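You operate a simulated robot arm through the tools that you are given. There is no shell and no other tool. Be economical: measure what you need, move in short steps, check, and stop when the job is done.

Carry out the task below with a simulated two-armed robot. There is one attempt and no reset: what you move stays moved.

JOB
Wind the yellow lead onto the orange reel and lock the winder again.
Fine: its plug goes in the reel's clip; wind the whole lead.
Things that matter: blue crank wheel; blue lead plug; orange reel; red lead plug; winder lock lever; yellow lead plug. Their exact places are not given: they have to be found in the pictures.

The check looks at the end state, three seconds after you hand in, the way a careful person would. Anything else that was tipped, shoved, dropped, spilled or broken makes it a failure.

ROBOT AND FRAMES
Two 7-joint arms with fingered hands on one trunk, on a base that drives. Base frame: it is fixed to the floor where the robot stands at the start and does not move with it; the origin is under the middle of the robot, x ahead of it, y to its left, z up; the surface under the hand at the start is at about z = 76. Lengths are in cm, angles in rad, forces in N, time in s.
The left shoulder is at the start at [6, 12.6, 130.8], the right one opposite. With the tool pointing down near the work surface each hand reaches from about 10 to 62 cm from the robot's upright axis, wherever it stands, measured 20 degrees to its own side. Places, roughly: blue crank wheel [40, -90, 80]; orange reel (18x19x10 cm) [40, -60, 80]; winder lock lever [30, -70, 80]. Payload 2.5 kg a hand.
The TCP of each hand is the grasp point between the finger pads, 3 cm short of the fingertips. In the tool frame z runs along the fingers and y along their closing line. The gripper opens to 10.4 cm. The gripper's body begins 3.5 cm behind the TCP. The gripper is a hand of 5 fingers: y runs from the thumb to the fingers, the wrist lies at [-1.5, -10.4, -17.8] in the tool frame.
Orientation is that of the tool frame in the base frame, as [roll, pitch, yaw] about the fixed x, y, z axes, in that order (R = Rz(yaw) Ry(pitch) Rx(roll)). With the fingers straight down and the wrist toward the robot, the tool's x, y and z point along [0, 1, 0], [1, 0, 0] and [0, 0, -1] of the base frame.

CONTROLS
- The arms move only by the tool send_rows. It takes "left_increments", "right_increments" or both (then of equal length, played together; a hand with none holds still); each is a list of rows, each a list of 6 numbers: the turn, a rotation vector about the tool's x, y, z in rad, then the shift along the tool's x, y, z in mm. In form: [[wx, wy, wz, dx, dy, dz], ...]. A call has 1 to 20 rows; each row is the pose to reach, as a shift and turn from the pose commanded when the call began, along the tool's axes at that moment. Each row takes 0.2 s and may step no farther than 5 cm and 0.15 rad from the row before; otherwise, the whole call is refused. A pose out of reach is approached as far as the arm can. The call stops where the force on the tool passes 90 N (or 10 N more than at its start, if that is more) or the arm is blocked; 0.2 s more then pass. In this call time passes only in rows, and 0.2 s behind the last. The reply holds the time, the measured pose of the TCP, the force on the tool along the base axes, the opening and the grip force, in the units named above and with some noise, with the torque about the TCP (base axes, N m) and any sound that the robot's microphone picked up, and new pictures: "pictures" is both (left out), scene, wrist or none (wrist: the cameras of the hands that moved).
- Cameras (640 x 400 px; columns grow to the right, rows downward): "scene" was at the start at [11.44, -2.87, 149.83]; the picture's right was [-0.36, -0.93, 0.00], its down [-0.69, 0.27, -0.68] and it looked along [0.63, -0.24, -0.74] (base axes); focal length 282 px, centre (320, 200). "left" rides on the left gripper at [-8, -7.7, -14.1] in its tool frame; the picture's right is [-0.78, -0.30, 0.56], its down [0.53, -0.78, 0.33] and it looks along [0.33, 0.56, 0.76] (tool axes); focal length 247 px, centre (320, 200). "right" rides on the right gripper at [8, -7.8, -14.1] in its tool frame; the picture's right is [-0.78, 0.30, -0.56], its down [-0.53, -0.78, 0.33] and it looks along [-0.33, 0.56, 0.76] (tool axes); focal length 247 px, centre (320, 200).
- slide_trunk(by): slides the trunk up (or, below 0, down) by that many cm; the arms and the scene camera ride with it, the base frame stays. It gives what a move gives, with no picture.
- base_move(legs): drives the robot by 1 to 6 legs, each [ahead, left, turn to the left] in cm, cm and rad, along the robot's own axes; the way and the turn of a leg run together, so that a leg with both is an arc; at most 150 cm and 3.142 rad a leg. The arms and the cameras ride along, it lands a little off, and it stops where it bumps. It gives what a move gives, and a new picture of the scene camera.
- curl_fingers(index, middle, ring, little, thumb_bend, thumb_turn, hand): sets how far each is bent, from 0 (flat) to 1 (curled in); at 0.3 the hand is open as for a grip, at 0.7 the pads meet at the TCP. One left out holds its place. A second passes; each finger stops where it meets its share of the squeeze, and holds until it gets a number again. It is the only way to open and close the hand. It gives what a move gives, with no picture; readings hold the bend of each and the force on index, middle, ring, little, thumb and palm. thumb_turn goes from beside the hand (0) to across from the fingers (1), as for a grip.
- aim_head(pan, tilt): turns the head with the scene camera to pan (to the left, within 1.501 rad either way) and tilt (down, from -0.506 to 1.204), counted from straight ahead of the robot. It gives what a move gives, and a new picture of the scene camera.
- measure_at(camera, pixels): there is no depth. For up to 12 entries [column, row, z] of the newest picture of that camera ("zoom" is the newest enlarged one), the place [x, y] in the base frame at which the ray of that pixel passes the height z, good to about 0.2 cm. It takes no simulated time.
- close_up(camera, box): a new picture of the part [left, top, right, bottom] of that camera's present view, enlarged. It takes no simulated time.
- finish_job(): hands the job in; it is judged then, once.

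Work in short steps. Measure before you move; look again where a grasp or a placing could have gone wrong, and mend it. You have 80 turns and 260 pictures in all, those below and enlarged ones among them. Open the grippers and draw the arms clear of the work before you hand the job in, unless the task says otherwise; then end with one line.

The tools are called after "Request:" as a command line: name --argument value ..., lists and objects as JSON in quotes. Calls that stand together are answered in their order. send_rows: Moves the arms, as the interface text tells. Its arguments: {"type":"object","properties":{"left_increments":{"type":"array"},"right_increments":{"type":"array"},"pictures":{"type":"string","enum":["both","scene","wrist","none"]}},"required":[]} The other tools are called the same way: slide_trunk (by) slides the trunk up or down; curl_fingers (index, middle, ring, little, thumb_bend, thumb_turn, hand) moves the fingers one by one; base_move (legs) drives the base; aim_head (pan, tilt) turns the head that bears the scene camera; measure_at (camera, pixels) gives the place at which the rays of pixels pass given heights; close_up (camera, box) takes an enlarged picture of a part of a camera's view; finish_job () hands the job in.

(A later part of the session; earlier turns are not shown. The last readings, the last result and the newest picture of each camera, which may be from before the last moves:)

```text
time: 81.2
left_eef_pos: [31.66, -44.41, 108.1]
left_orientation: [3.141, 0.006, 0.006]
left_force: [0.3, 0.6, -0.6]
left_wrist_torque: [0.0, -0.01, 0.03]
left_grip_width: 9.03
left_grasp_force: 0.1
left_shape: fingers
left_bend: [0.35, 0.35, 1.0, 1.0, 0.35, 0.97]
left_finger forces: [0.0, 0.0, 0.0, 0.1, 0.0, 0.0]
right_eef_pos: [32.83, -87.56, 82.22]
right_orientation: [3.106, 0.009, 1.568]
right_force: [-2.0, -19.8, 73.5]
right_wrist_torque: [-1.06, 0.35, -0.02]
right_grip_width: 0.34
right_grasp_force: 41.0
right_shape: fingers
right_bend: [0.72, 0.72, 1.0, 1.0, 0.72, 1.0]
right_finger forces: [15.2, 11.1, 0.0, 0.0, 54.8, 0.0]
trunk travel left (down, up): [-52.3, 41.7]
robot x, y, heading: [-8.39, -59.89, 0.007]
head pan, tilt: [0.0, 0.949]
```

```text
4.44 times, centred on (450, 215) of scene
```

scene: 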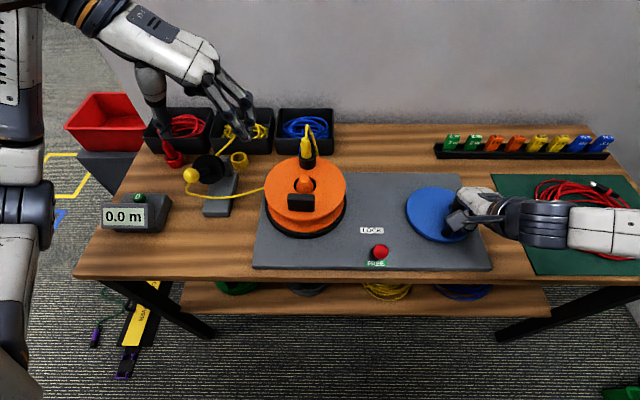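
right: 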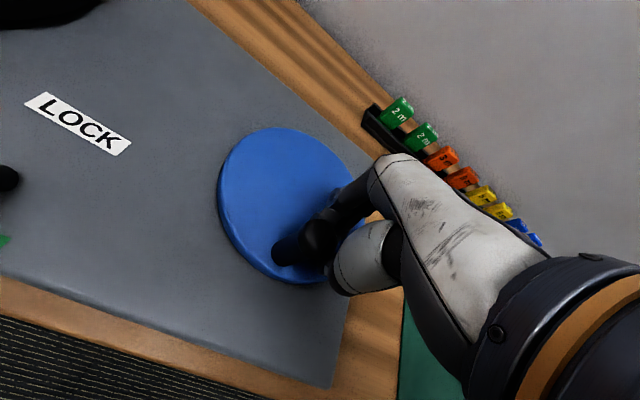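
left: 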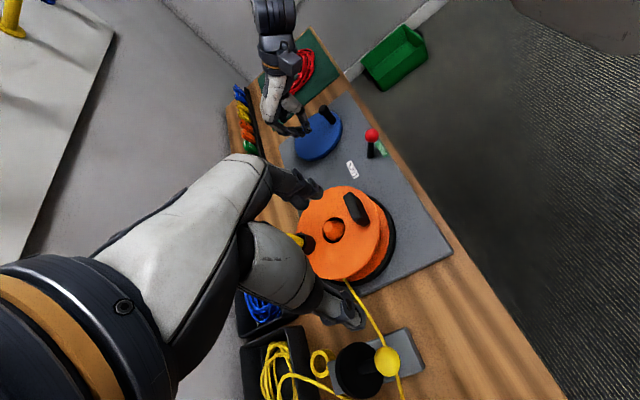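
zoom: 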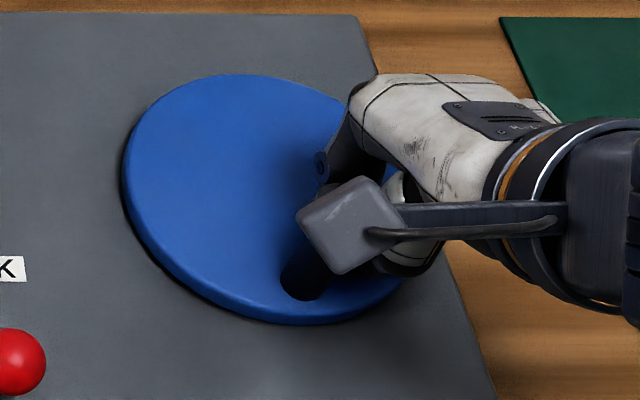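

Fingertips press on the disc (73 N), so I was now too low; the tips reach 3 cm below TCP. I raise to z ≈ 83.2 and push a small bit clockwise, watching force.

Request:
send_rows --right_increments '[[0, 0, 0, 0, 0, -21], [0, 0, 0, 6, -3, -21], [0, 0, 0, 12, -4, -21]]' --pictures "none"

Request:
close_up --camera "right" --box '[200, 150, 400, 330]'

Request:
send_rows --right_increments '[[0, 0, 0, 6, 0, 0], [0, 0, 0, 12, 1, 0]]' --pictures "none"

Request:
close_up --camera "right" --box '[200, 150, 400, 330]'

```text
time: 82.0
left_eef_pos: [31.98, -44.66, 107.8]
left_orientation: [-3.14, 0.012, 0.008]
left_force: [0.3, 0.1, 0.4]
left_wrist_torque: [0.01, 0.02, 0.0]
left_grip_width: 9.03
left_grasp_force: 0.1
left_shape: fingers
left_bend: [0.35, 0.35, 1.0, 1.0, 0.35, 0.97]
left_finger forces: [0.0, 0.0, 0.0, 0.0, 0.1, 0.0]
right_eef_pos: [31.52, -86.79, 83.0]
right_orientation: [-3.134, 0.002, 1.566]
right_force: [3.9, -10.7, -2.3]
right_wrist_torque: [-0.29, -0.09, -0.05]
right_grip_width: 1.33
right_grasp_force: 5.6
right_shape: fingers
right_bend: [0.63, 0.71, 1.0, 1.0, 0.66, 1.0]
right_finger forces: [7.7, 0.0, 0.0, 0.0, 4.2, 0.1]
trunk travel left (down, up): [-52.3, 41.7]
robot x, y, heading: [-8.04, -60.25, 0.012]
head pan, tilt: [0.0, 0.949]
```

```text
2.22 times, centred on (300, 240) of right
```

zoom: 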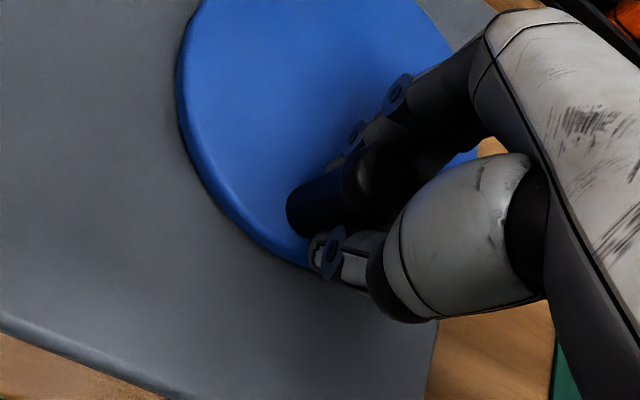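

```text
time: 82.5
left_eef_pos: [32.03, -44.43, 107.8]
left_orientation: [-3.141, 0.012, 0.007]
left_force: [0.4, -0.7, -0.4]
left_wrist_torque: [0.0, 0.05, -0.02]
left_grip_width: 9.06
left_grasp_force: 0.1
left_shape: fingers
left_bend: [0.35, 0.35, 1.0, 1.0, 0.35, 0.97]
left_finger forces: [0.0, 0.1, 0.0, 0.0, 0.0, 0.1]
right_eef_pos: [31.71, -85.05, 83.14]
right_orientation: [-3.138, -0.005, 1.573]
right_force: [4.9, -5.0, 0.3]
right_wrist_torque: [-0.13, -0.08, 0.03]
right_grip_width: 0.3
right_grasp_force: 3.8
right_shape: fingers
right_bend: [0.71, 0.66, 1.0, 1.0, 0.68, 0.97]
right_finger forces: [0.2, 6.0, 0.0, 0.1, 0.5, 0.0]
trunk travel left (down, up): [-52.3, 41.7]
robot x, y, heading: [-8.24, -59.98, 0.016]
head pan, tilt: [0.0, 0.949]
```

```text
2.22 times, centred on (300, 240) of right
```

zoom: 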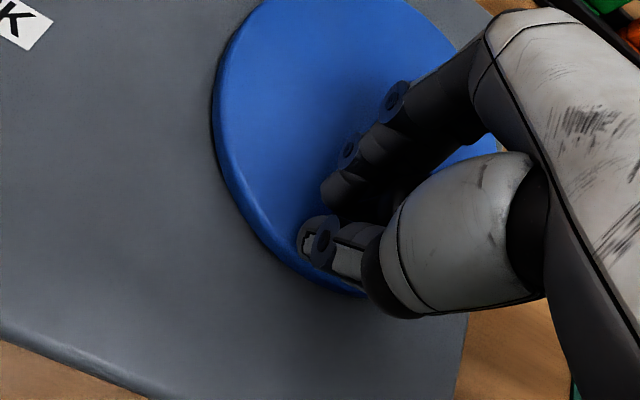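

The knob wedges open the compliant pinch and passes through; the wheel resists ~10 N clockwise. I test the other direction: step past the knob and push back toward -y.

Request:
send_rows --right_increments '[[0, 0, 0, 12, 1, 0], [0, 0, 0, 25, 3, 0], [0, 0, 0, 25, 3, 0]]' --pictures "none"

Request:
send_rows --right_increments '[[0, 0, 0, -8, -2, 0], [0, 0, 0, -16, -3, 0], [0, 0, 0, -22, -3, 0]]' --pictures "none"

Request:
close_up --camera "right" --box '[200, 150, 400, 330]'

Request:
close_up --camera "scene" --box '[400, 170, 500, 260]'

```text
time: 83.3
left_eef_pos: [31.9, -44.42, 107.89]
left_orientation: [-3.141, 0.011, 0.008]
left_force: [-0.1, -0.8, 0.2]
left_wrist_torque: [-0.02, -0.01, 0.01]
left_grip_width: 9.02
left_grasp_force: 0.0
left_shape: fingers
left_bend: [0.35, 0.35, 1.0, 1.0, 0.35, 0.97]
left_finger forces: [0.2, 0.1, 0.0, 0.0, 0.0, 0.0]
right_eef_pos: [31.93, -82.43, 83.15]
right_orientation: [-3.141, -0.002, 1.573]
right_force: [3.0, 0.7, 7.8]
right_wrist_torque: [-0.23, 0.03, 0.06]
right_grip_width: 0.0
right_grasp_force: 4.9
right_shape: fingers
right_bend: [0.71, 0.71, 1.0, 1.0, 0.69, 0.97]
right_finger forces: [0.0, 0.0, 9.5, 0.1, 0.0, 0.0]
trunk travel left (down, up): [-52.3, 41.7]
robot x, y, heading: [-8.39, -59.85, 0.011]
head pan, tilt: [0.0, 0.949]
```

```text
time: 84.2
left_eef_pos: [31.85, -44.53, 107.85]
left_orientation: [3.141, 0.01, 0.008]
left_force: [0.7, -0.2, -0.2]
left_wrist_torque: [0.01, 0.01, -0.02]
left_grip_width: 9.03
left_grasp_force: 0.1
left_shape: fingers
left_bend: [0.35, 0.35, 1.0, 1.0, 0.35, 0.97]
left_finger forces: [0.0, 0.0, 0.0, 0.0, 0.0, 0.0]
right_eef_pos: [32.09, -85.19, 83.21]
right_orientation: [3.139, 0.008, 1.568]
right_force: [9.5, -3.8, 14.5]
right_wrist_torque: [-0.29, -0.01, 0.23]
right_grip_width: 0.01
right_grasp_force: 10.0
right_shape: fingers
right_bend: [0.71, 0.71, 1.0, 1.0, 0.69, 0.97]
right_finger forces: [0.0, 1.4, 19.1, 0.0, 0.0, 0.1]
trunk travel left (down, up): [-52.3, 41.7]
robot x, y, heading: [-8.24, -59.88, 0.01]
head pan, tilt: [0.0, 0.949]
```

```text
2.22 times, centred on (300, 240) of right
```

zoom: 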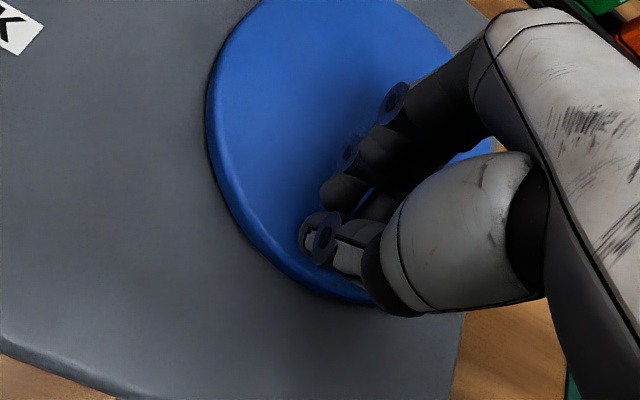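

```text
4.44 times, centred on (450, 215) of scene
```

zoom: 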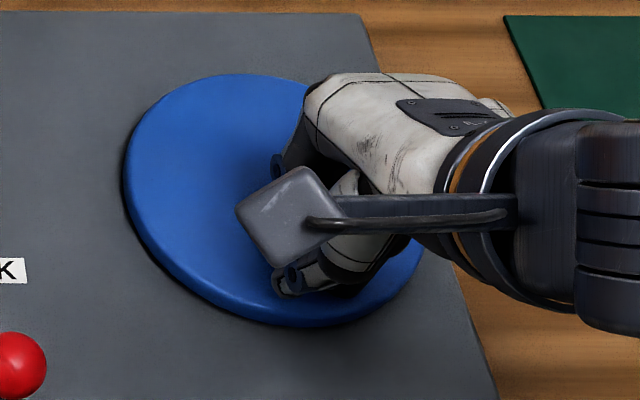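

The curled ring finger is now bearing on the knob. I raise the hand and check whether the wheel moved at all.

Request:
send_rows --right_increments '[[0, 0, 0, 10, 0, -40], [0, 0, 0, 30, 30, -80], [0, 0, 0, 50, 70, -100]]' --pictures "scene"

Request:
close_up --camera "scene" --box '[340, 150, 520, 290]'

Request:
close_up --camera "right" --box '[0, 100, 400, 400]'

```text
refused: row 2 steps farther than a row can; nothing moved
```

```text
2.86 times, centred on (430, 220) of scene
```

zoom: 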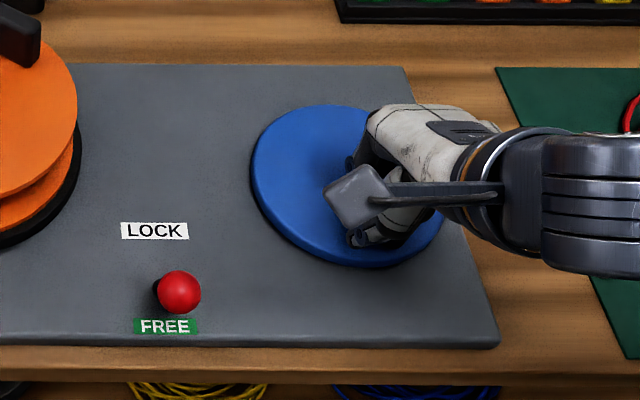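

```text
1.33 times, centred on (200, 250) of right
```

zoom: 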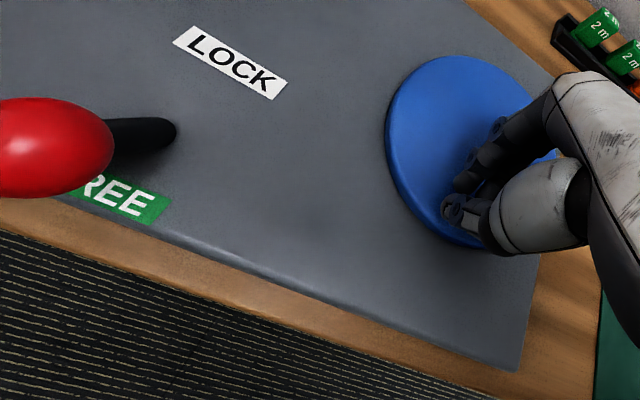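

The reel has turned: its dark block now appears at the right. I check the meter and reel.

Request:
close_up --camera "scene" --box '[80, 110, 380, 280]'

Request:
send_rows --right_increments '[[0, 0, 0, 5, 0, -35], [0, 0, 0, 10, 10, -75]]' --pictures "none"

Request:
close_up --camera "right" --box '[150, 150, 400, 350]'

Request:
close_up --camera "scene" --box '[340, 150, 520, 290]'

```text
2.13 times, centred on (230, 195) of scene
```

zoom: 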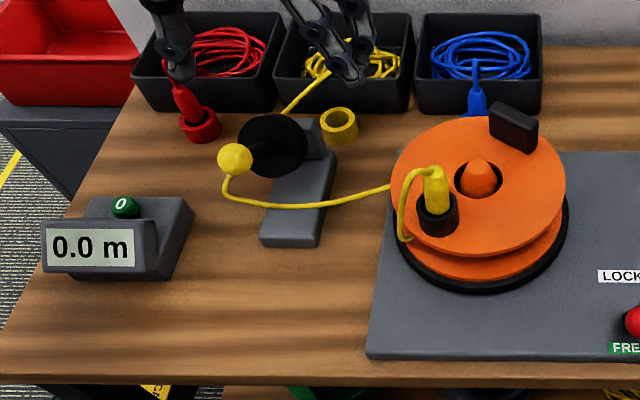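

```text
time: 84.8
left_eef_pos: [31.95, -44.43, 107.99]
left_orientation: [-3.14, 0.013, 0.008]
left_force: [-0.2, 0.3, 0.1]
left_wrist_torque: [-0.02, 0.01, 0.0]
left_grip_width: 9.04
left_grasp_force: 0.0
left_shape: fingers
left_bend: [0.35, 0.35, 1.0, 1.0, 0.35, 0.97]
left_finger forces: [0.0, 0.0, 0.0, 0.0, 0.0, 0.1]
right_eef_pos: [32.66, -83.92, 90.51]
right_orientation: [-3.136, 0.001, 1.572]
right_force: [0.3, 0.0, 0.2]
right_wrist_torque: [0.03, 0.01, -0.01]
right_grip_width: 0.01
right_grasp_force: 0.1
right_shape: fingers
right_bend: [0.71, 0.71, 1.0, 1.0, 0.69, 0.97]
right_finger forces: [0.0, 0.0, 0.0, 0.0, 0.1, 0.0]
trunk travel left (down, up): [-52.3, 41.7]
robot x, y, heading: [-8.46, -60.23, 0.007]
head pan, tilt: [0.0, 0.949]
```

```text
2.00 times, centred on (275, 250) of right
```

zoom: 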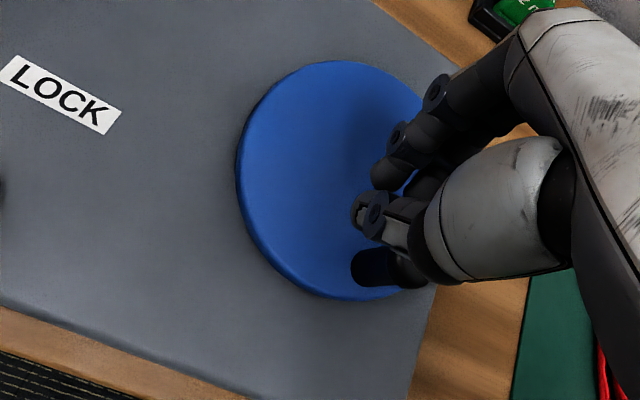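

```text
2.86 times, centred on (430, 220) of scene
```

zoom: 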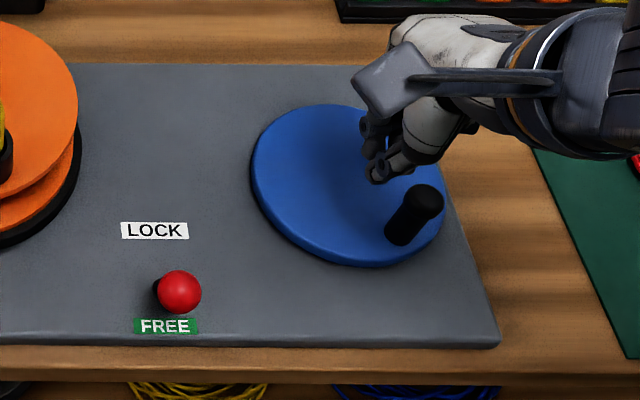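

The knob moved CCW (it now sits at θ≈-45°) and the reel turned several times as far. I look at the reel and meter again.

Request:
close_up --camera "scene" --box '[80, 110, 380, 280]'

Request:
measure_at --camera "scene" --pixels '[[467.4, 219.8, 83.2], [460, 231, 79]]'

```text
2.13 times, centred on (230, 195) of scene
```

zoom: 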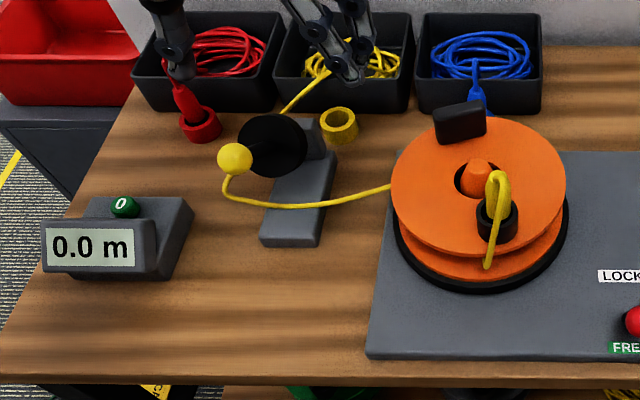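

```text
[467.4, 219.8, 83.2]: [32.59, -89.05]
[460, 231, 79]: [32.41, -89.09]
```

Winding direction is counter-clockwise (clockwise seems ratcheted, which explains the earlier slip). I open the hand, go over the knob at [32.5,-89.1], and regrip it.

Request:
curl_fingers --hand "right" --index 0.42 --middle 0.42 --thumb_bend 0.42

Request:
send_rows --right_increments '[[0, 0, 0, 0, 0, -25], [0, 0, 0, -26, -1, -25], [0, 0, 0, -51.5, -1.6, -25]]' --pictures "none"

Request:
close_up --camera "right" --box '[200, 150, 400, 330]'

```text
time: 85.8
left_eef_pos: [31.95, -44.57, 107.86]
left_orientation: [-3.141, 0.012, 0.007]
left_force: [-0.6, 0.3, 0.6]
left_wrist_torque: [-0.02, 0.02, 0.0]
left_grip_width: 9.05
left_grasp_force: 0.0
left_shape: fingers
left_bend: [0.35, 0.35, 1.0, 1.0, 0.35, 0.97]
left_finger forces: [0.0, 0.0, 0.0, 0.0, 0.0, 0.1]
right_eef_pos: [32.66, -84.02, 90.57]
right_orientation: [-3.137, 0.0, 1.571]
right_force: [-1.1, 0.7, 0.3]
right_wrist_torque: [-0.02, 0.01, 0.0]
right_grip_width: 7.22
right_grasp_force: 0.0
right_shape: fingers
right_bend: [0.42, 0.42, 1.0, 1.0, 0.42, 0.97]
right_finger forces: [0.0, 0.0, 0.0, 0.1, 0.0, 0.1]
trunk travel left (down, up): [-52.3, 41.7]
robot x, y, heading: [-8.19, -60.18, 0.01]
head pan, tilt: [0.0, 0.949]
```

```text
time: 86.5
left_eef_pos: [32.04, -44.48, 107.87]
left_orientation: [3.139, 0.012, 0.007]
left_force: [-0.6, 0.1, 0.0]
left_wrist_torque: [0.0, 0.0, -0.04]
left_grip_width: 9.03
left_grasp_force: 0.0
left_shape: fingers
left_bend: [0.35, 0.35, 1.0, 1.0, 0.35, 0.97]
left_finger forces: [0.0, 0.0, 0.0, 0.1, 0.0, 0.0]
right_eef_pos: [32.69, -88.98, 93.06]
right_orientation: [-3.137, 0.0, 1.573]
right_force: [0.4, 0.1, 1.4]
right_wrist_torque: [0.01, -0.02, 0.01]
right_grip_width: 7.24
right_grasp_force: 0.0
right_shape: fingers
right_bend: [0.42, 0.42, 1.0, 1.0, 0.42, 0.97]
right_finger forces: [0.0, 0.1, 0.0, 0.0, 0.0, 0.1]
trunk travel left (down, up): [-52.3, 41.7]
robot x, y, heading: [-8.03, -60.01, 0.013]
head pan, tilt: [0.0, 0.949]
```

```text
2.22 times, centred on (300, 240) of right
```

zoom: 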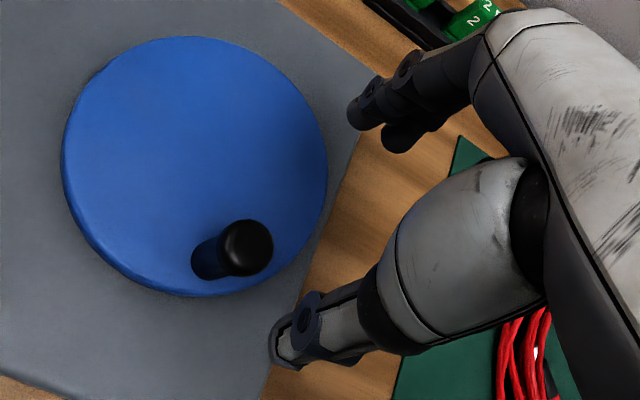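

Knob is ~0.4 cm toward +y of the axis; I correct, descend and grip with a firmer squeeze.

Request:
send_rows --right_increments '[[0, 0, 0, 4, -1.5, 40], [0, 0, 0, 4, -1.5, 80], [0, 0, 0, 4, -1.5, 100]]' --pictures "none"

Request:
curl_fingers --hand "right" --index 0.66 --middle 0.66 --thumb_bend 0.66

Request:
curl_fingers --hand "right" --index 0.75 --middle 0.75 --thumb_bend 0.72

Request:
close_up --camera "right" --box '[200, 150, 400, 330]'

```text
time: 87.3
left_eef_pos: [31.99, -44.51, 107.78]
left_orientation: [-3.141, 0.016, 0.008]
left_force: [-0.6, -0.5, 0.3]
left_wrist_torque: [-0.01, -0.01, 0.03]
left_grip_width: 9.04
left_grasp_force: 0.0
left_shape: fingers
left_bend: [0.35, 0.35, 1.0, 1.0, 0.35, 0.97]
left_finger forces: [0.1, 0.1, 0.0, 0.1, 0.1, 0.0]
right_eef_pos: [32.28, -88.44, 82.85]
right_orientation: [-3.137, -0.002, 1.569]
right_force: [0.1, 0.7, -0.9]
right_wrist_torque: [-0.02, 0.03, -0.02]
right_grip_width: 7.27
right_grasp_force: 0.2
right_shape: fingers
right_bend: [0.42, 0.42, 1.0, 1.0, 0.42, 0.97]
right_finger forces: [0.0, 0.0, 0.0, 0.0, 0.0, 0.1]
trunk travel left (down, up): [-52.3, 41.7]
robot x, y, heading: [-8.3, -60.33, 0.015]
head pan, tilt: [0.0, 0.949]
```

```text
time: 88.3
left_eef_pos: [31.98, -44.56, 107.94]
left_orientation: [3.14, 0.012, 0.008]
left_force: [0.1, 0.2, -0.2]
left_wrist_torque: [0.01, 0.0, 0.03]
left_grip_width: 9.02
left_grasp_force: 0.0
left_shape: fingers
left_bend: [0.35, 0.35, 1.0, 1.0, 0.35, 0.97]
left_finger forces: [0.0, 0.0, 0.0, 0.0, 0.1, 0.1]
right_eef_pos: [32.26, -88.59, 83.02]
right_orientation: [-3.136, 0.0, 1.571]
right_force: [-2.1, -0.1, -1.5]
right_wrist_torque: [0.02, 0.09, 0.03]
right_grip_width: 1.67
right_grasp_force: 2.2
right_shape: fingers
right_bend: [0.65, 0.66, 1.0, 1.0, 0.63, 0.97]
right_finger forces: [0.6, 0.1, 0.0, 0.0, 2.8, 0.1]
trunk travel left (down, up): [-52.3, 41.7]
robot x, y, heading: [-8.09, -59.91, 0.009]
head pan, tilt: [0.0, 0.949]
```

```text
time: 89.3
left_eef_pos: [32.15, -44.51, 107.86]
left_orientation: [3.141, 0.013, 0.007]
left_force: [0.4, -0.2, -0.1]
left_wrist_torque: [0.02, 0.01, 0.02]
left_grip_width: 9.04
left_grasp_force: 0.0
left_shape: fingers
left_bend: [0.35, 0.35, 1.0, 1.0, 0.35, 0.97]
left_finger forces: [0.0, 0.0, 0.0, 0.1, 0.0, 0.0]
right_eef_pos: [32.43, -88.51, 82.86]
right_orientation: [-3.135, 0.0, 1.57]
right_force: [0.0, -0.7, -6.6]
right_wrist_torque: [0.01, 0.06, 0.02]
right_grip_width: 1.45
right_grasp_force: 8.7
right_shape: fingers
right_bend: [0.72, 0.74, 1.0, 1.0, 0.64, 0.97]
right_finger forces: [7.3, 2.9, 0.0, 0.0, 8.6, 0.0]
trunk travel left (down, up): [-52.3, 41.7]
robot x, y, heading: [-8.41, -59.89, 0.012]
head pan, tilt: [0.0, 0.949]
```

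```text
2.22 times, centred on (300, 240) of right
```

zoom: 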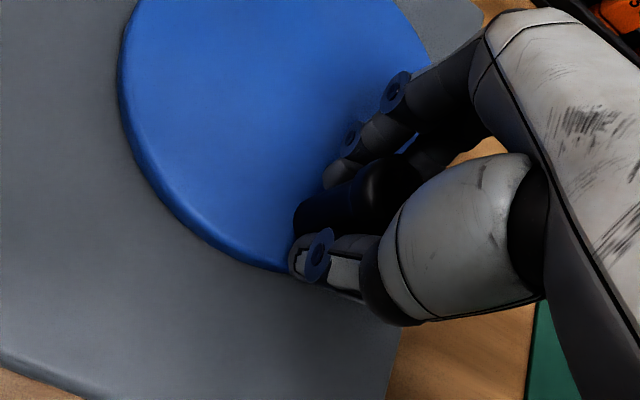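

Firm grip on the knob. I turn it 90° counter-clockwise and check.

Request:
send_rows --right_increments '[[0, 0, 0, -10.9, 8.4, 0], [0, 0, 0, -19.3, 19.3, 0], [0, 0, 0, -24.5, 32, 0], [0, 0, 0, -26.3, 45.6, 0], [0, 0, 0, -24.5, 59.3, 0], [0, 0, 0, -19.3, 72, 0]]' --pictures "both"

Request:
close_up --camera "scene" --box '[80, 110, 380, 280]'

Request:
close_up --camera "right" --box '[200, 150, 400, 330]'

```text
time: 90.8
left_eef_pos: [32.11, -44.8, 107.85]
left_orientation: [-3.14, 0.012, 0.009]
left_force: [0.8, -0.7, 0.1]
left_wrist_torque: [-0.03, 0.01, 0.0]
left_grip_width: 9.04
left_grasp_force: 0.0
left_shape: fingers
left_bend: [0.35, 0.35, 1.0, 1.0, 0.35, 0.97]
left_finger forces: [0.0, 0.0, 0.0, 0.1, 0.0, 0.0]
right_eef_pos: [39.92, -91.2, 83.04]
right_orientation: [-3.14, 0.01, 1.562]
right_force: [4.8, -26.6, 3.8]
right_wrist_torque: [0.05, -0.38, 0.46]
right_grip_width: 1.37
right_grasp_force: 20.9
right_shape: fingers
right_bend: [0.74, 0.75, 1.0, 1.0, 0.63, 1.0]
right_finger forces: [10.1, 10.5, 0.1, 0.0, 21.1, 0.1]
trunk travel left (down, up): [-52.3, 41.7]
robot x, y, heading: [-8.35, -59.78, 0.011]
head pan, tilt: [0.0, 0.949]
```

scene: 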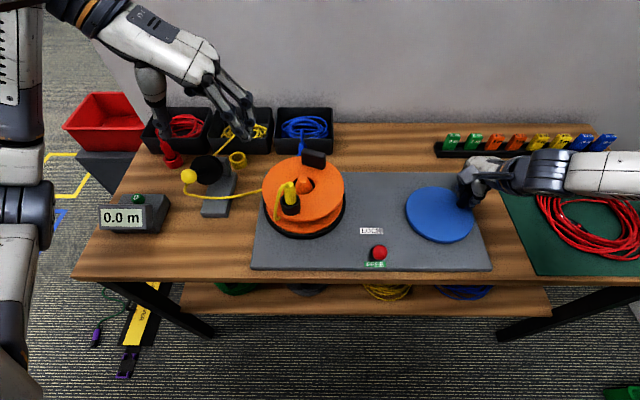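
right: 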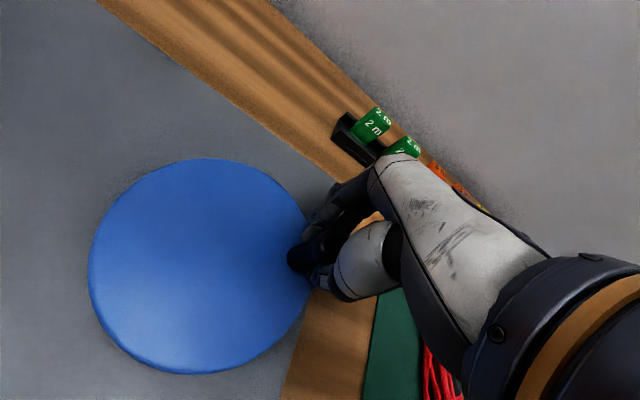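

```text
2.13 times, centred on (230, 195) of scene
```

zoom: 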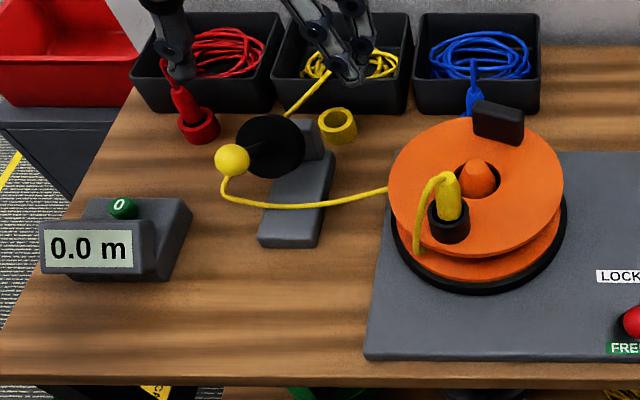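

```text
2.22 times, centred on (300, 240) of right
```

zoom: 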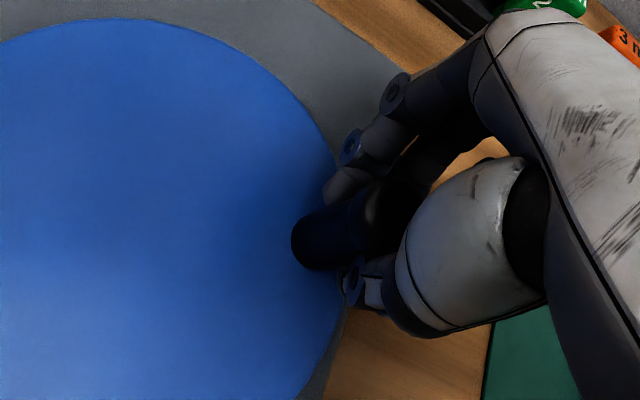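

The wheel turns with the grip now; fitting positions gives centre ≈[37.5,-86.1], radius 5.63. I turn another 90° and compare the reel.

Request:
send_rows --right_increments '[[0, 0, 0, 0.9, 15.2, 0], [0, 0, 0, 11.7, 25.1, 0], [0, 0, 0, 24.7, 31.9, 0], [0, 0, 0, 39.1, 35.1, 0], [0, 0, 0, 53.8, 34.4, 0], [0, 0, 0, 67.8, 30, 0]]' --pictures "scene"

Request:
close_up --camera "scene" --box '[80, 110, 380, 280]'

Request:
close_up --camera "right" --box '[200, 150, 400, 330]'

```text
time: 92.2
left_eef_pos: [31.96, -44.62, 107.89]
left_orientation: [3.141, 0.01, 0.008]
left_force: [-0.1, -1.1, 0.4]
left_wrist_torque: [-0.03, -0.01, 0.02]
left_grip_width: 9.04
left_grasp_force: 0.0
left_shape: fingers
left_bend: [0.35, 0.35, 1.0, 1.0, 0.35, 0.97]
left_finger forces: [0.1, 0.0, 0.0, 0.1, 0.0, 0.1]
right_eef_pos: [42.29, -83.68, 82.82]
right_orientation: [-3.135, -0.005, 1.572]
right_force: [-5.7, -8.4, 5.7]
right_wrist_torque: [0.02, -0.04, 0.15]
right_grip_width: 0.53
right_grasp_force: 9.1
right_shape: fingers
right_bend: [0.74, 0.75, 1.0, 1.0, 0.67, 1.0]
right_finger forces: [4.0, 0.0, 0.1, 0.0, 13.9, 0.0]
trunk travel left (down, up): [-52.3, 41.7]
robot x, y, heading: [-8.38, -60.4, 0.008]
head pan, tilt: [0.0, 0.949]
```

scene: 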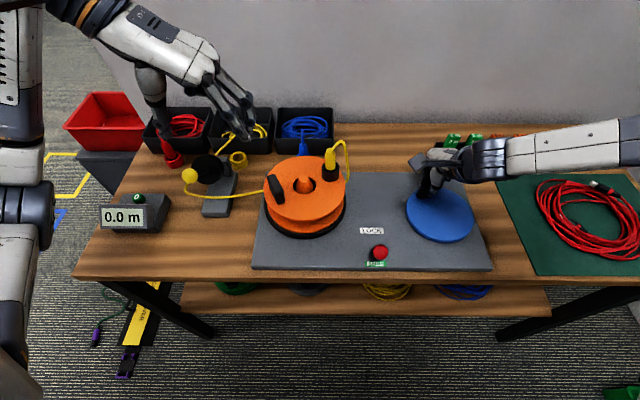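

```text
2.13 times, centred on (230, 195) of scene
```

zoom: 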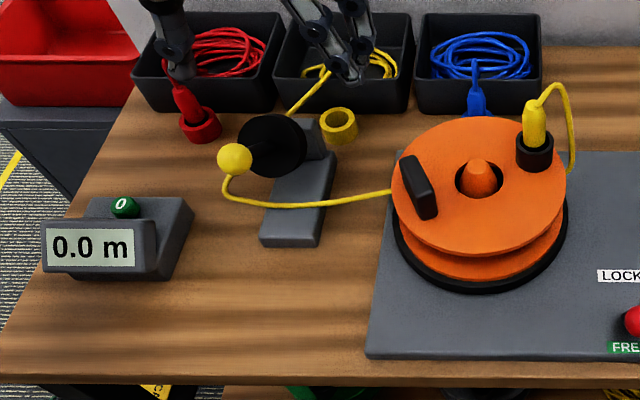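

```text
2.22 times, centred on (300, 240) of right
```

zoom: 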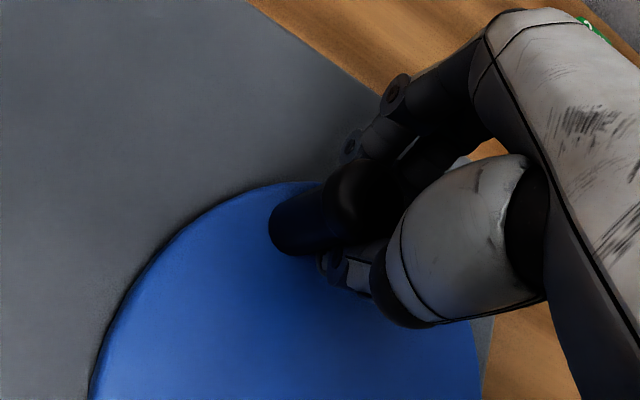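

The grip drags the knob properly. The meter still reads 0.0 m, so I zoom on the reel gap and box for signs of winding.

Request:
close_up --camera "scene" --box '[250, 140, 360, 250]'

Request:
close_up --camera "left" --box '[230, 170, 480, 400]'

```text
3.64 times, centred on (305, 195) of scene
```

zoom: 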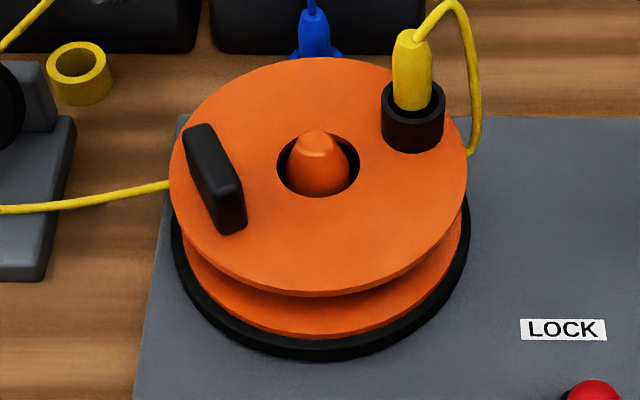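

```text
1.74 times, centred on (355, 285) of left
```

zoom: 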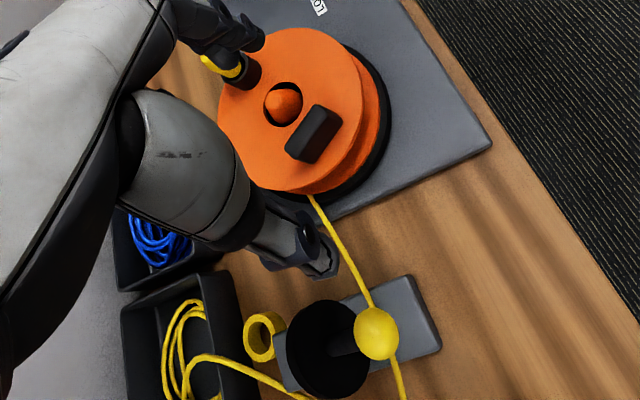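

The lead heads to the far side of the drum, so winding needs the reel to turn clockwise. I recentre the grip on the knob (it lies ~0.7 cm toward +y) and squeeze firmly.

Request:
curl_fingers --hand "right" --index 0.55 --middle 0.55 --thumb_bend 0.55

Request:
send_rows --right_increments '[[0, 0, 0, 7, -2, 0]]' --pictures "none"

Request:
close_up --camera "right" --box '[200, 150, 400, 330]'

Request:
curl_fingers --hand "right" --index 0.8 --middle 0.8 --thumb_bend 0.76

Request:
close_up --camera "right" --box '[200, 150, 400, 330]'

```text
time: 93.2
left_eef_pos: [31.94, -44.54, 107.78]
left_orientation: [-3.141, 0.012, 0.007]
left_force: [0.6, -1.1, 0.7]
left_wrist_torque: [-0.01, 0.01, 0.0]
left_grip_width: 9.04
left_grasp_force: 0.0
left_shape: fingers
left_bend: [0.35, 0.35, 1.0, 1.0, 0.35, 0.97]
left_finger forces: [0.0, 0.0, 0.0, 0.1, 0.0, 0.0]
right_eef_pos: [42.45, -83.68, 82.94]
right_orientation: [-3.137, 0.001, 1.571]
right_force: [-0.6, 0.3, -0.1]
right_wrist_torque: [0.03, -0.02, 0.02]
right_grip_width: 3.92
right_grasp_force: 0.0
right_shape: fingers
right_bend: [0.55, 0.55, 1.0, 1.0, 0.55, 0.98]
right_finger forces: [0.1, 0.0, 0.0, 0.2, 0.1, 0.0]
trunk travel left (down, up): [-52.3, 41.7]
robot x, y, heading: [-8.62, -59.79, 0.008]
head pan, tilt: [0.0, 0.949]
```

```text
time: 93.5
left_eef_pos: [32.01, -44.48, 107.8]
left_orientation: [-3.141, 0.011, 0.007]
left_force: [-0.4, -0.3, 0.1]
left_wrist_torque: [-0.01, 0.03, 0.01]
left_grip_width: 9.05
left_grasp_force: 0.2
left_shape: fingers
left_bend: [0.35, 0.35, 1.0, 1.0, 0.35, 0.97]
left_finger forces: [0.1, 0.0, 0.1, 0.0, 0.1, 0.0]
right_eef_pos: [42.24, -82.96, 82.94]
right_orientation: [-3.136, 0.0, 1.571]
right_force: [0.0, -0.4, -0.4]
right_wrist_torque: [0.03, -0.01, 0.02]
right_grip_width: 3.92
right_grasp_force: 0.1
right_shape: fingers
right_bend: [0.55, 0.55, 1.0, 1.0, 0.55, 0.98]
right_finger forces: [0.1, 0.1, 0.0, 0.0, 0.1, 0.1]
trunk travel left (down, up): [-52.3, 41.7]
robot x, y, heading: [-7.93, -59.99, 0.004]
head pan, tilt: [0.0, 0.949]
```

```text
2.22 times, centred on (300, 240) of right
```

zoom: 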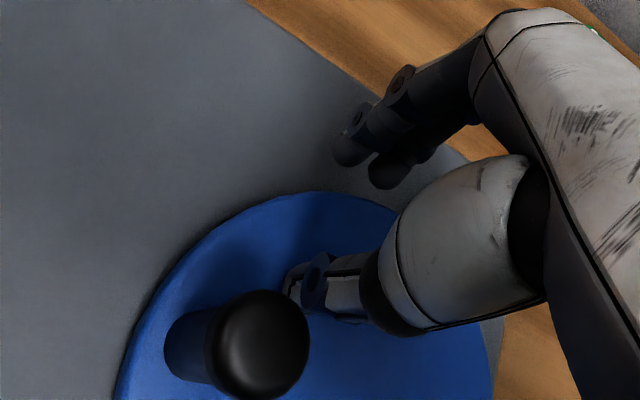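

```text
time: 94.5
left_eef_pos: [31.95, -44.47, 107.91]
left_orientation: [3.14, 0.012, 0.007]
left_force: [-0.9, 0.2, -1.0]
left_wrist_torque: [-0.02, 0.01, 0.0]
left_grip_width: 9.05
left_grasp_force: 0.0
left_shape: fingers
left_bend: [0.35, 0.35, 1.0, 1.0, 0.35, 0.97]
left_finger forces: [0.1, 0.0, 0.1, 0.0, 0.0, 0.0]
right_eef_pos: [42.28, -83.0, 82.89]
right_orientation: [-3.138, 0.0, 1.57]
right_force: [-0.3, -0.5, 0.0]
right_wrist_torque: [0.03, 0.0, -0.04]
right_grip_width: 0.0
right_grasp_force: 0.1
right_shape: fingers
right_bend: [0.75, 0.8, 1.0, 1.0, 0.72, 0.97]
right_finger forces: [0.0, 0.0, 0.0, 0.0, 0.0, 0.0]
trunk travel left (down, up): [-52.3, 41.7]
robot x, y, heading: [-8.32, -60.48, 0.01]
head pan, tilt: [0.0, 0.949]
```

```text
2.22 times, centred on (300, 240) of right
```

zoom: 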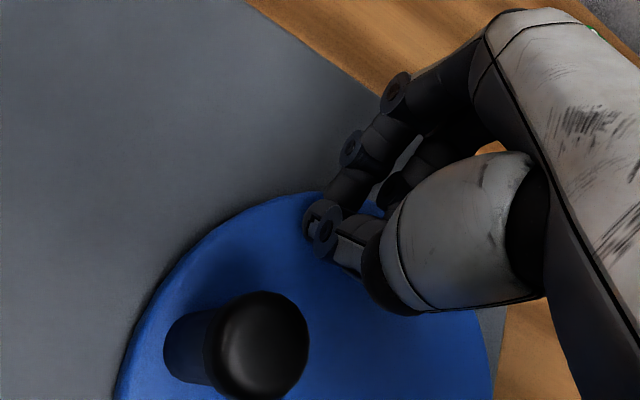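

The knob popped out ahead (CCW). I measure it from the wrist zoom, then lift the hand for a clear view.

Request:
measure_at --camera "zoom" --pixels '[[260, 343, 83.2], [192, 352, 79.3], [310, 192, 79.5], [118, 395, 79.5]]'

Request:
curl_fingers --hand "right" --index 0.42 --middle 0.42 --thumb_bend 0.42

Request:
send_rows --right_increments '[[0, 0, 0, 0, 0, -40], [0, 0, 0, 0, 0, -80], [0, 0, 0, 0, -30, -102]]' --pictures "both"

Request:
close_up --camera "right" --box '[100, 150, 420, 400]'

Request:
close_up --camera "scene" --box '[390, 170, 510, 260]'

```text
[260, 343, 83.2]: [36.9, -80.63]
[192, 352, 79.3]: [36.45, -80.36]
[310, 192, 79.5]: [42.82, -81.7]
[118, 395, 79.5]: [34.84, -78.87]
```

```text
time: 95.5
left_eef_pos: [31.91, -44.47, 107.84]
left_orientation: [-3.142, 0.012, 0.006]
left_force: [0.0, -0.3, 0.1]
left_wrist_torque: [0.0, 0.04, 0.0]
left_grip_width: 9.02
left_grasp_force: 0.0
left_shape: fingers
left_bend: [0.35, 0.35, 1.0, 1.0, 0.35, 0.97]
left_finger forces: [0.1, 0.0, 0.1, 0.0, 0.1, 0.0]
right_eef_pos: [42.31, -83.01, 82.99]
right_orientation: [-3.138, 0.0, 1.569]
right_force: [0.3, 0.4, 0.8]
right_wrist_torque: [-0.03, -0.01, -0.02]
right_grip_width: 7.22
right_grasp_force: 0.1
right_shape: fingers
right_bend: [0.42, 0.42, 1.0, 1.0, 0.42, 0.97]
right_finger forces: [0.0, 0.0, 0.0, 0.0, 0.1, 0.0]
trunk travel left (down, up): [-52.3, 41.7]
robot x, y, heading: [-8.24, -60.25, 0.008]
head pan, tilt: [0.0, 0.949]
```

```text
time: 96.3
left_eef_pos: [32.07, -44.49, 107.81]
left_orientation: [3.141, 0.011, 0.007]
left_force: [-1.1, 0.3, 1.3]
left_wrist_torque: [0.06, 0.03, 0.0]
left_grip_width: 9.06
left_grasp_force: 0.0
left_shape: fingers
left_bend: [0.35, 0.35, 1.0, 1.0, 0.35, 0.97]
left_finger forces: [0.1, 0.0, 0.0, 0.0, 0.0, 0.0]
right_eef_pos: [39.17, -83.0, 93.36]
right_orientation: [-3.137, -0.001, 1.572]
right_force: [0.4, 0.5, 0.0]
right_wrist_torque: [-0.01, -0.02, 0.0]
right_grip_width: 7.26
right_grasp_force: 0.1
right_shape: fingers
right_bend: [0.42, 0.42, 1.0, 1.0, 0.42, 0.97]
right_finger forces: [0.0, 0.2, 0.1, 0.0, 0.1, 0.0]
trunk travel left (down, up): [-52.3, 41.7]
robot x, y, heading: [-8.44, -59.86, 0.011]
head pan, tilt: [0.0, 0.949]
```

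scene: 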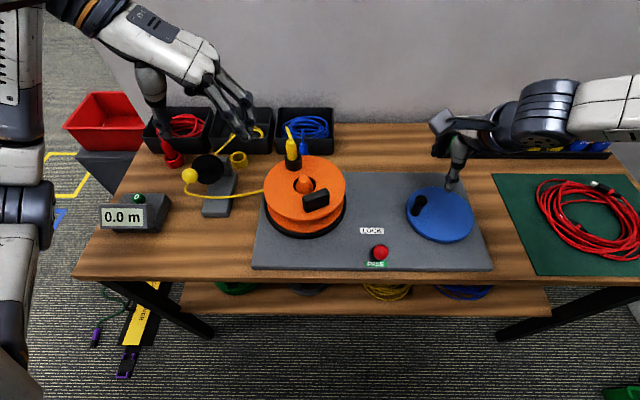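
right: 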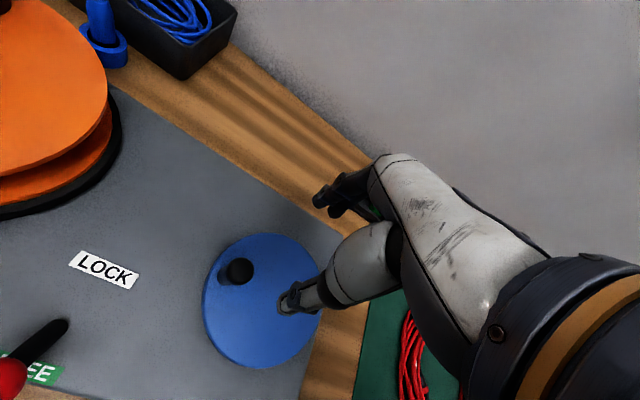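

```text
1.60 times, centred on (260, 275) of right
```

zoom: 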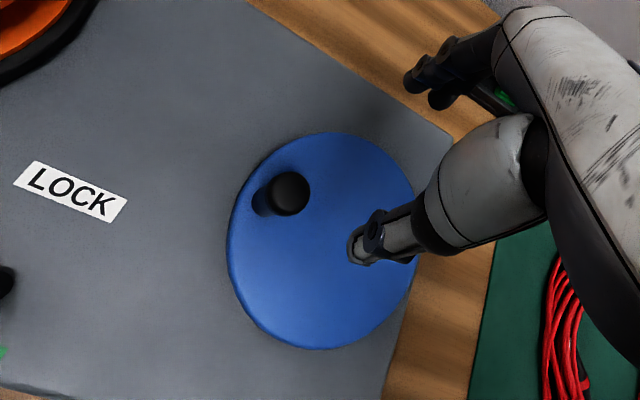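

```text
4.44 times, centred on (450, 215) of scene
```

zoom: 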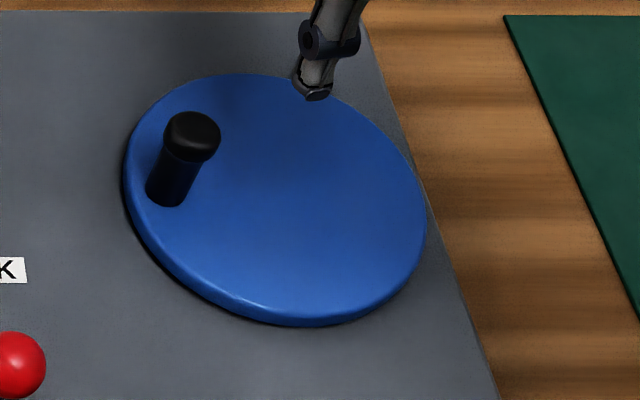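

Knob now at ≈[37.0,-80.5] (θ≈85°, consistent with centre [37.5,-86.1], r 5.63). I go down on it, grip firmly, and turn clockwise 180°, then check meter and reel.

Request:
send_rows --right_increments '[[0, 0, 0, 25, -21.5, 0], [0, 0, 0, 25, -21.5, 40], [0, 0, 0, 25, -21.5, 80], [0, 0, 0, 25, -21.5, 104]]' --pictures "none"

Request:
curl_fingers --hand "right" --index 0.66 --middle 0.66 --thumb_bend 0.66

Request:
curl_fingers --hand "right" --index 0.85 --middle 0.85 --thumb_bend 0.82

Request:
send_rows --right_increments '[[0, 0, 0, -1.3, 17.6, 0], [0, 0, 0, -7.8, 33.9, 0], [0, 0, 0, -19.2, 47.4, 0], [0, 0, 0, -34.1, 56.8, 0], [0, 0, 0, -51.2, 61, 0], [0, 0, 0, -68.8, 59.7, 0], [0, 0, 0, -85.1, 53.1, 0], [0, 0, 0, -98.6, 41.8, 0], [0, 0, 0, -108, 26.9, 0], [0, 0, 0, -112.2, 9.8, 0]]' --pictures "scene"

Request:
close_up --camera "scene" --box '[80, 110, 380, 280]'

Request:
close_up --camera "right" --box '[100, 150, 420, 400]'

```text
time: 97.3
left_eef_pos: [32.04, -44.44, 107.86]
left_orientation: [-3.141, 0.011, 0.009]
left_force: [0.1, 0.9, -0.2]
left_wrist_torque: [-0.02, 0.0, 0.01]
left_grip_width: 9.04
left_grasp_force: 0.1
left_shape: fingers
left_bend: [0.35, 0.35, 1.0, 1.0, 0.35, 0.97]
left_finger forces: [0.1, 0.0, 0.0, 0.0, 0.0, 0.1]
right_eef_pos: [37.03, -80.4, 82.85]
right_orientation: [-3.139, -0.001, 1.57]
right_force: [-0.5, -0.9, 1.1]
right_wrist_torque: [-0.06, -0.08, -0.05]
right_grip_width: 7.25
right_grasp_force: 1.5
right_shape: fingers
right_bend: [0.42, 0.42, 1.0, 1.0, 0.42, 0.97]
right_finger forces: [0.1, 1.6, 0.0, 0.1, 0.0, 0.0]
trunk travel left (down, up): [-52.3, 41.7]
robot x, y, heading: [-8.38, -59.95, 0.009]
head pan, tilt: [0.0, 0.949]
```

```text
time: 98.3
left_eef_pos: [32.04, -44.54, 107.92]
left_orientation: [-3.14, 0.013, 0.007]
left_force: [0.4, -0.7, -0.2]
left_wrist_torque: [-0.01, -0.01, 0.01]
left_grip_width: 9.05
left_grasp_force: 0.0
left_shape: fingers
left_bend: [0.35, 0.35, 1.0, 1.0, 0.35, 0.97]
left_finger forces: [0.1, 0.1, 0.0, 0.1, 0.1, 0.0]
right_eef_pos: [37.03, -80.44, 82.72]
right_orientation: [-3.136, -0.001, 1.572]
right_force: [-0.9, -0.2, -1.1]
right_wrist_torque: [0.04, 0.02, 0.04]
right_grip_width: 1.61
right_grasp_force: 1.4
right_shape: fingers
right_bend: [0.65, 0.66, 1.0, 1.0, 0.63, 0.97]
right_finger forces: [1.0, 0.1, 0.1, 0.1, 1.8, 0.1]
trunk travel left (down, up): [-52.3, 41.7]
robot x, y, heading: [-8.44, -60.06, 0.007]
head pan, tilt: [0.0, 0.949]
```

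```text
time: 99.3
left_eef_pos: [31.99, -44.51, 107.78]
left_orientation: [3.141, 0.013, 0.006]
left_force: [0.8, -0.1, 1.0]
left_wrist_torque: [0.01, -0.05, 0.02]
left_grip_width: 9.04
left_grasp_force: 0.1
left_shape: fingers
left_bend: [0.35, 0.35, 1.0, 1.0, 0.35, 0.97]
left_finger forces: [0.0, 0.0, 0.0, 0.0, 0.1, 0.0]
right_eef_pos: [37.18, -80.52, 82.68]
right_orientation: [-3.136, 0.0, 1.568]
right_force: [1.5, -5.7, -7.4]
right_wrist_torque: [-0.21, -0.05, 0.13]
right_grip_width: 1.23
right_grasp_force: 19.8
right_shape: fingers
right_bend: [0.71, 0.73, 1.0, 1.0, 0.67, 0.96]
right_finger forces: [10.1, 13.5, 0.0, 0.0, 16.0, 0.1]
trunk travel left (down, up): [-52.3, 41.7]
robot x, y, heading: [-8.32, -60.41, 0.007]
head pan, tilt: [0.0, 0.949]
```

```text
time: 101.5
left_eef_pos: [31.91, -44.47, 107.92]
left_orientation: [3.139, 0.011, 0.007]
left_force: [-0.3, -0.2, 0.6]
left_wrist_torque: [0.01, -0.04, -0.02]
left_grip_width: 9.04
left_grasp_force: 0.0
left_shape: fingers
left_bend: [0.35, 0.35, 1.0, 1.0, 0.35, 0.97]
left_finger forces: [0.1, 0.0, 0.0, 0.0, 0.0, 0.0]
right_eef_pos: [38.14, -91.63, 83.09]
right_orientation: [-3.138, 0.0, 1.57]
right_force: [-7.7, 11.8, -10.0]
right_wrist_torque: [-0.4, 0.03, -0.28]
right_grip_width: 1.02
right_grasp_force: 33.6
right_shape: fingers
right_bend: [0.71, 0.75, 1.0, 1.0, 0.82, 0.85]
right_finger forces: [5.5, 24.3, 0.0, 0.1, 37.0, 0.0]
trunk travel left (down, up): [-52.3, 41.7]
robot x, y, heading: [-8.33, -60.05, 0.012]
head pan, tilt: [0.0, 0.949]
```

scene: 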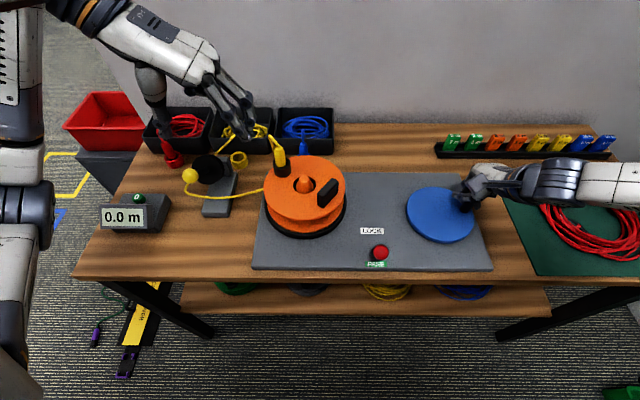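

```text
2.13 times, centred on (230, 195) of scene
```

zoom: 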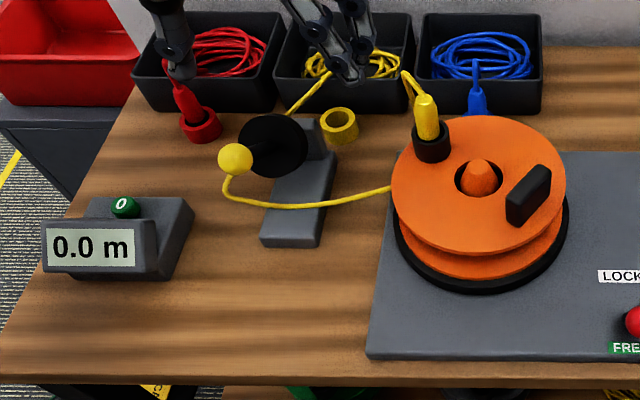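

```text
1.60 times, centred on (260, 275) of right
```

zoom: 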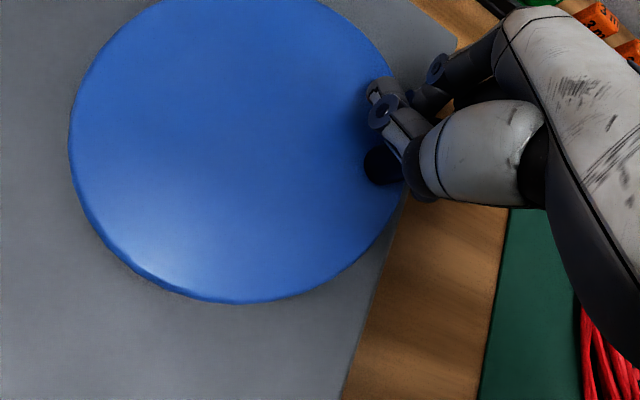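

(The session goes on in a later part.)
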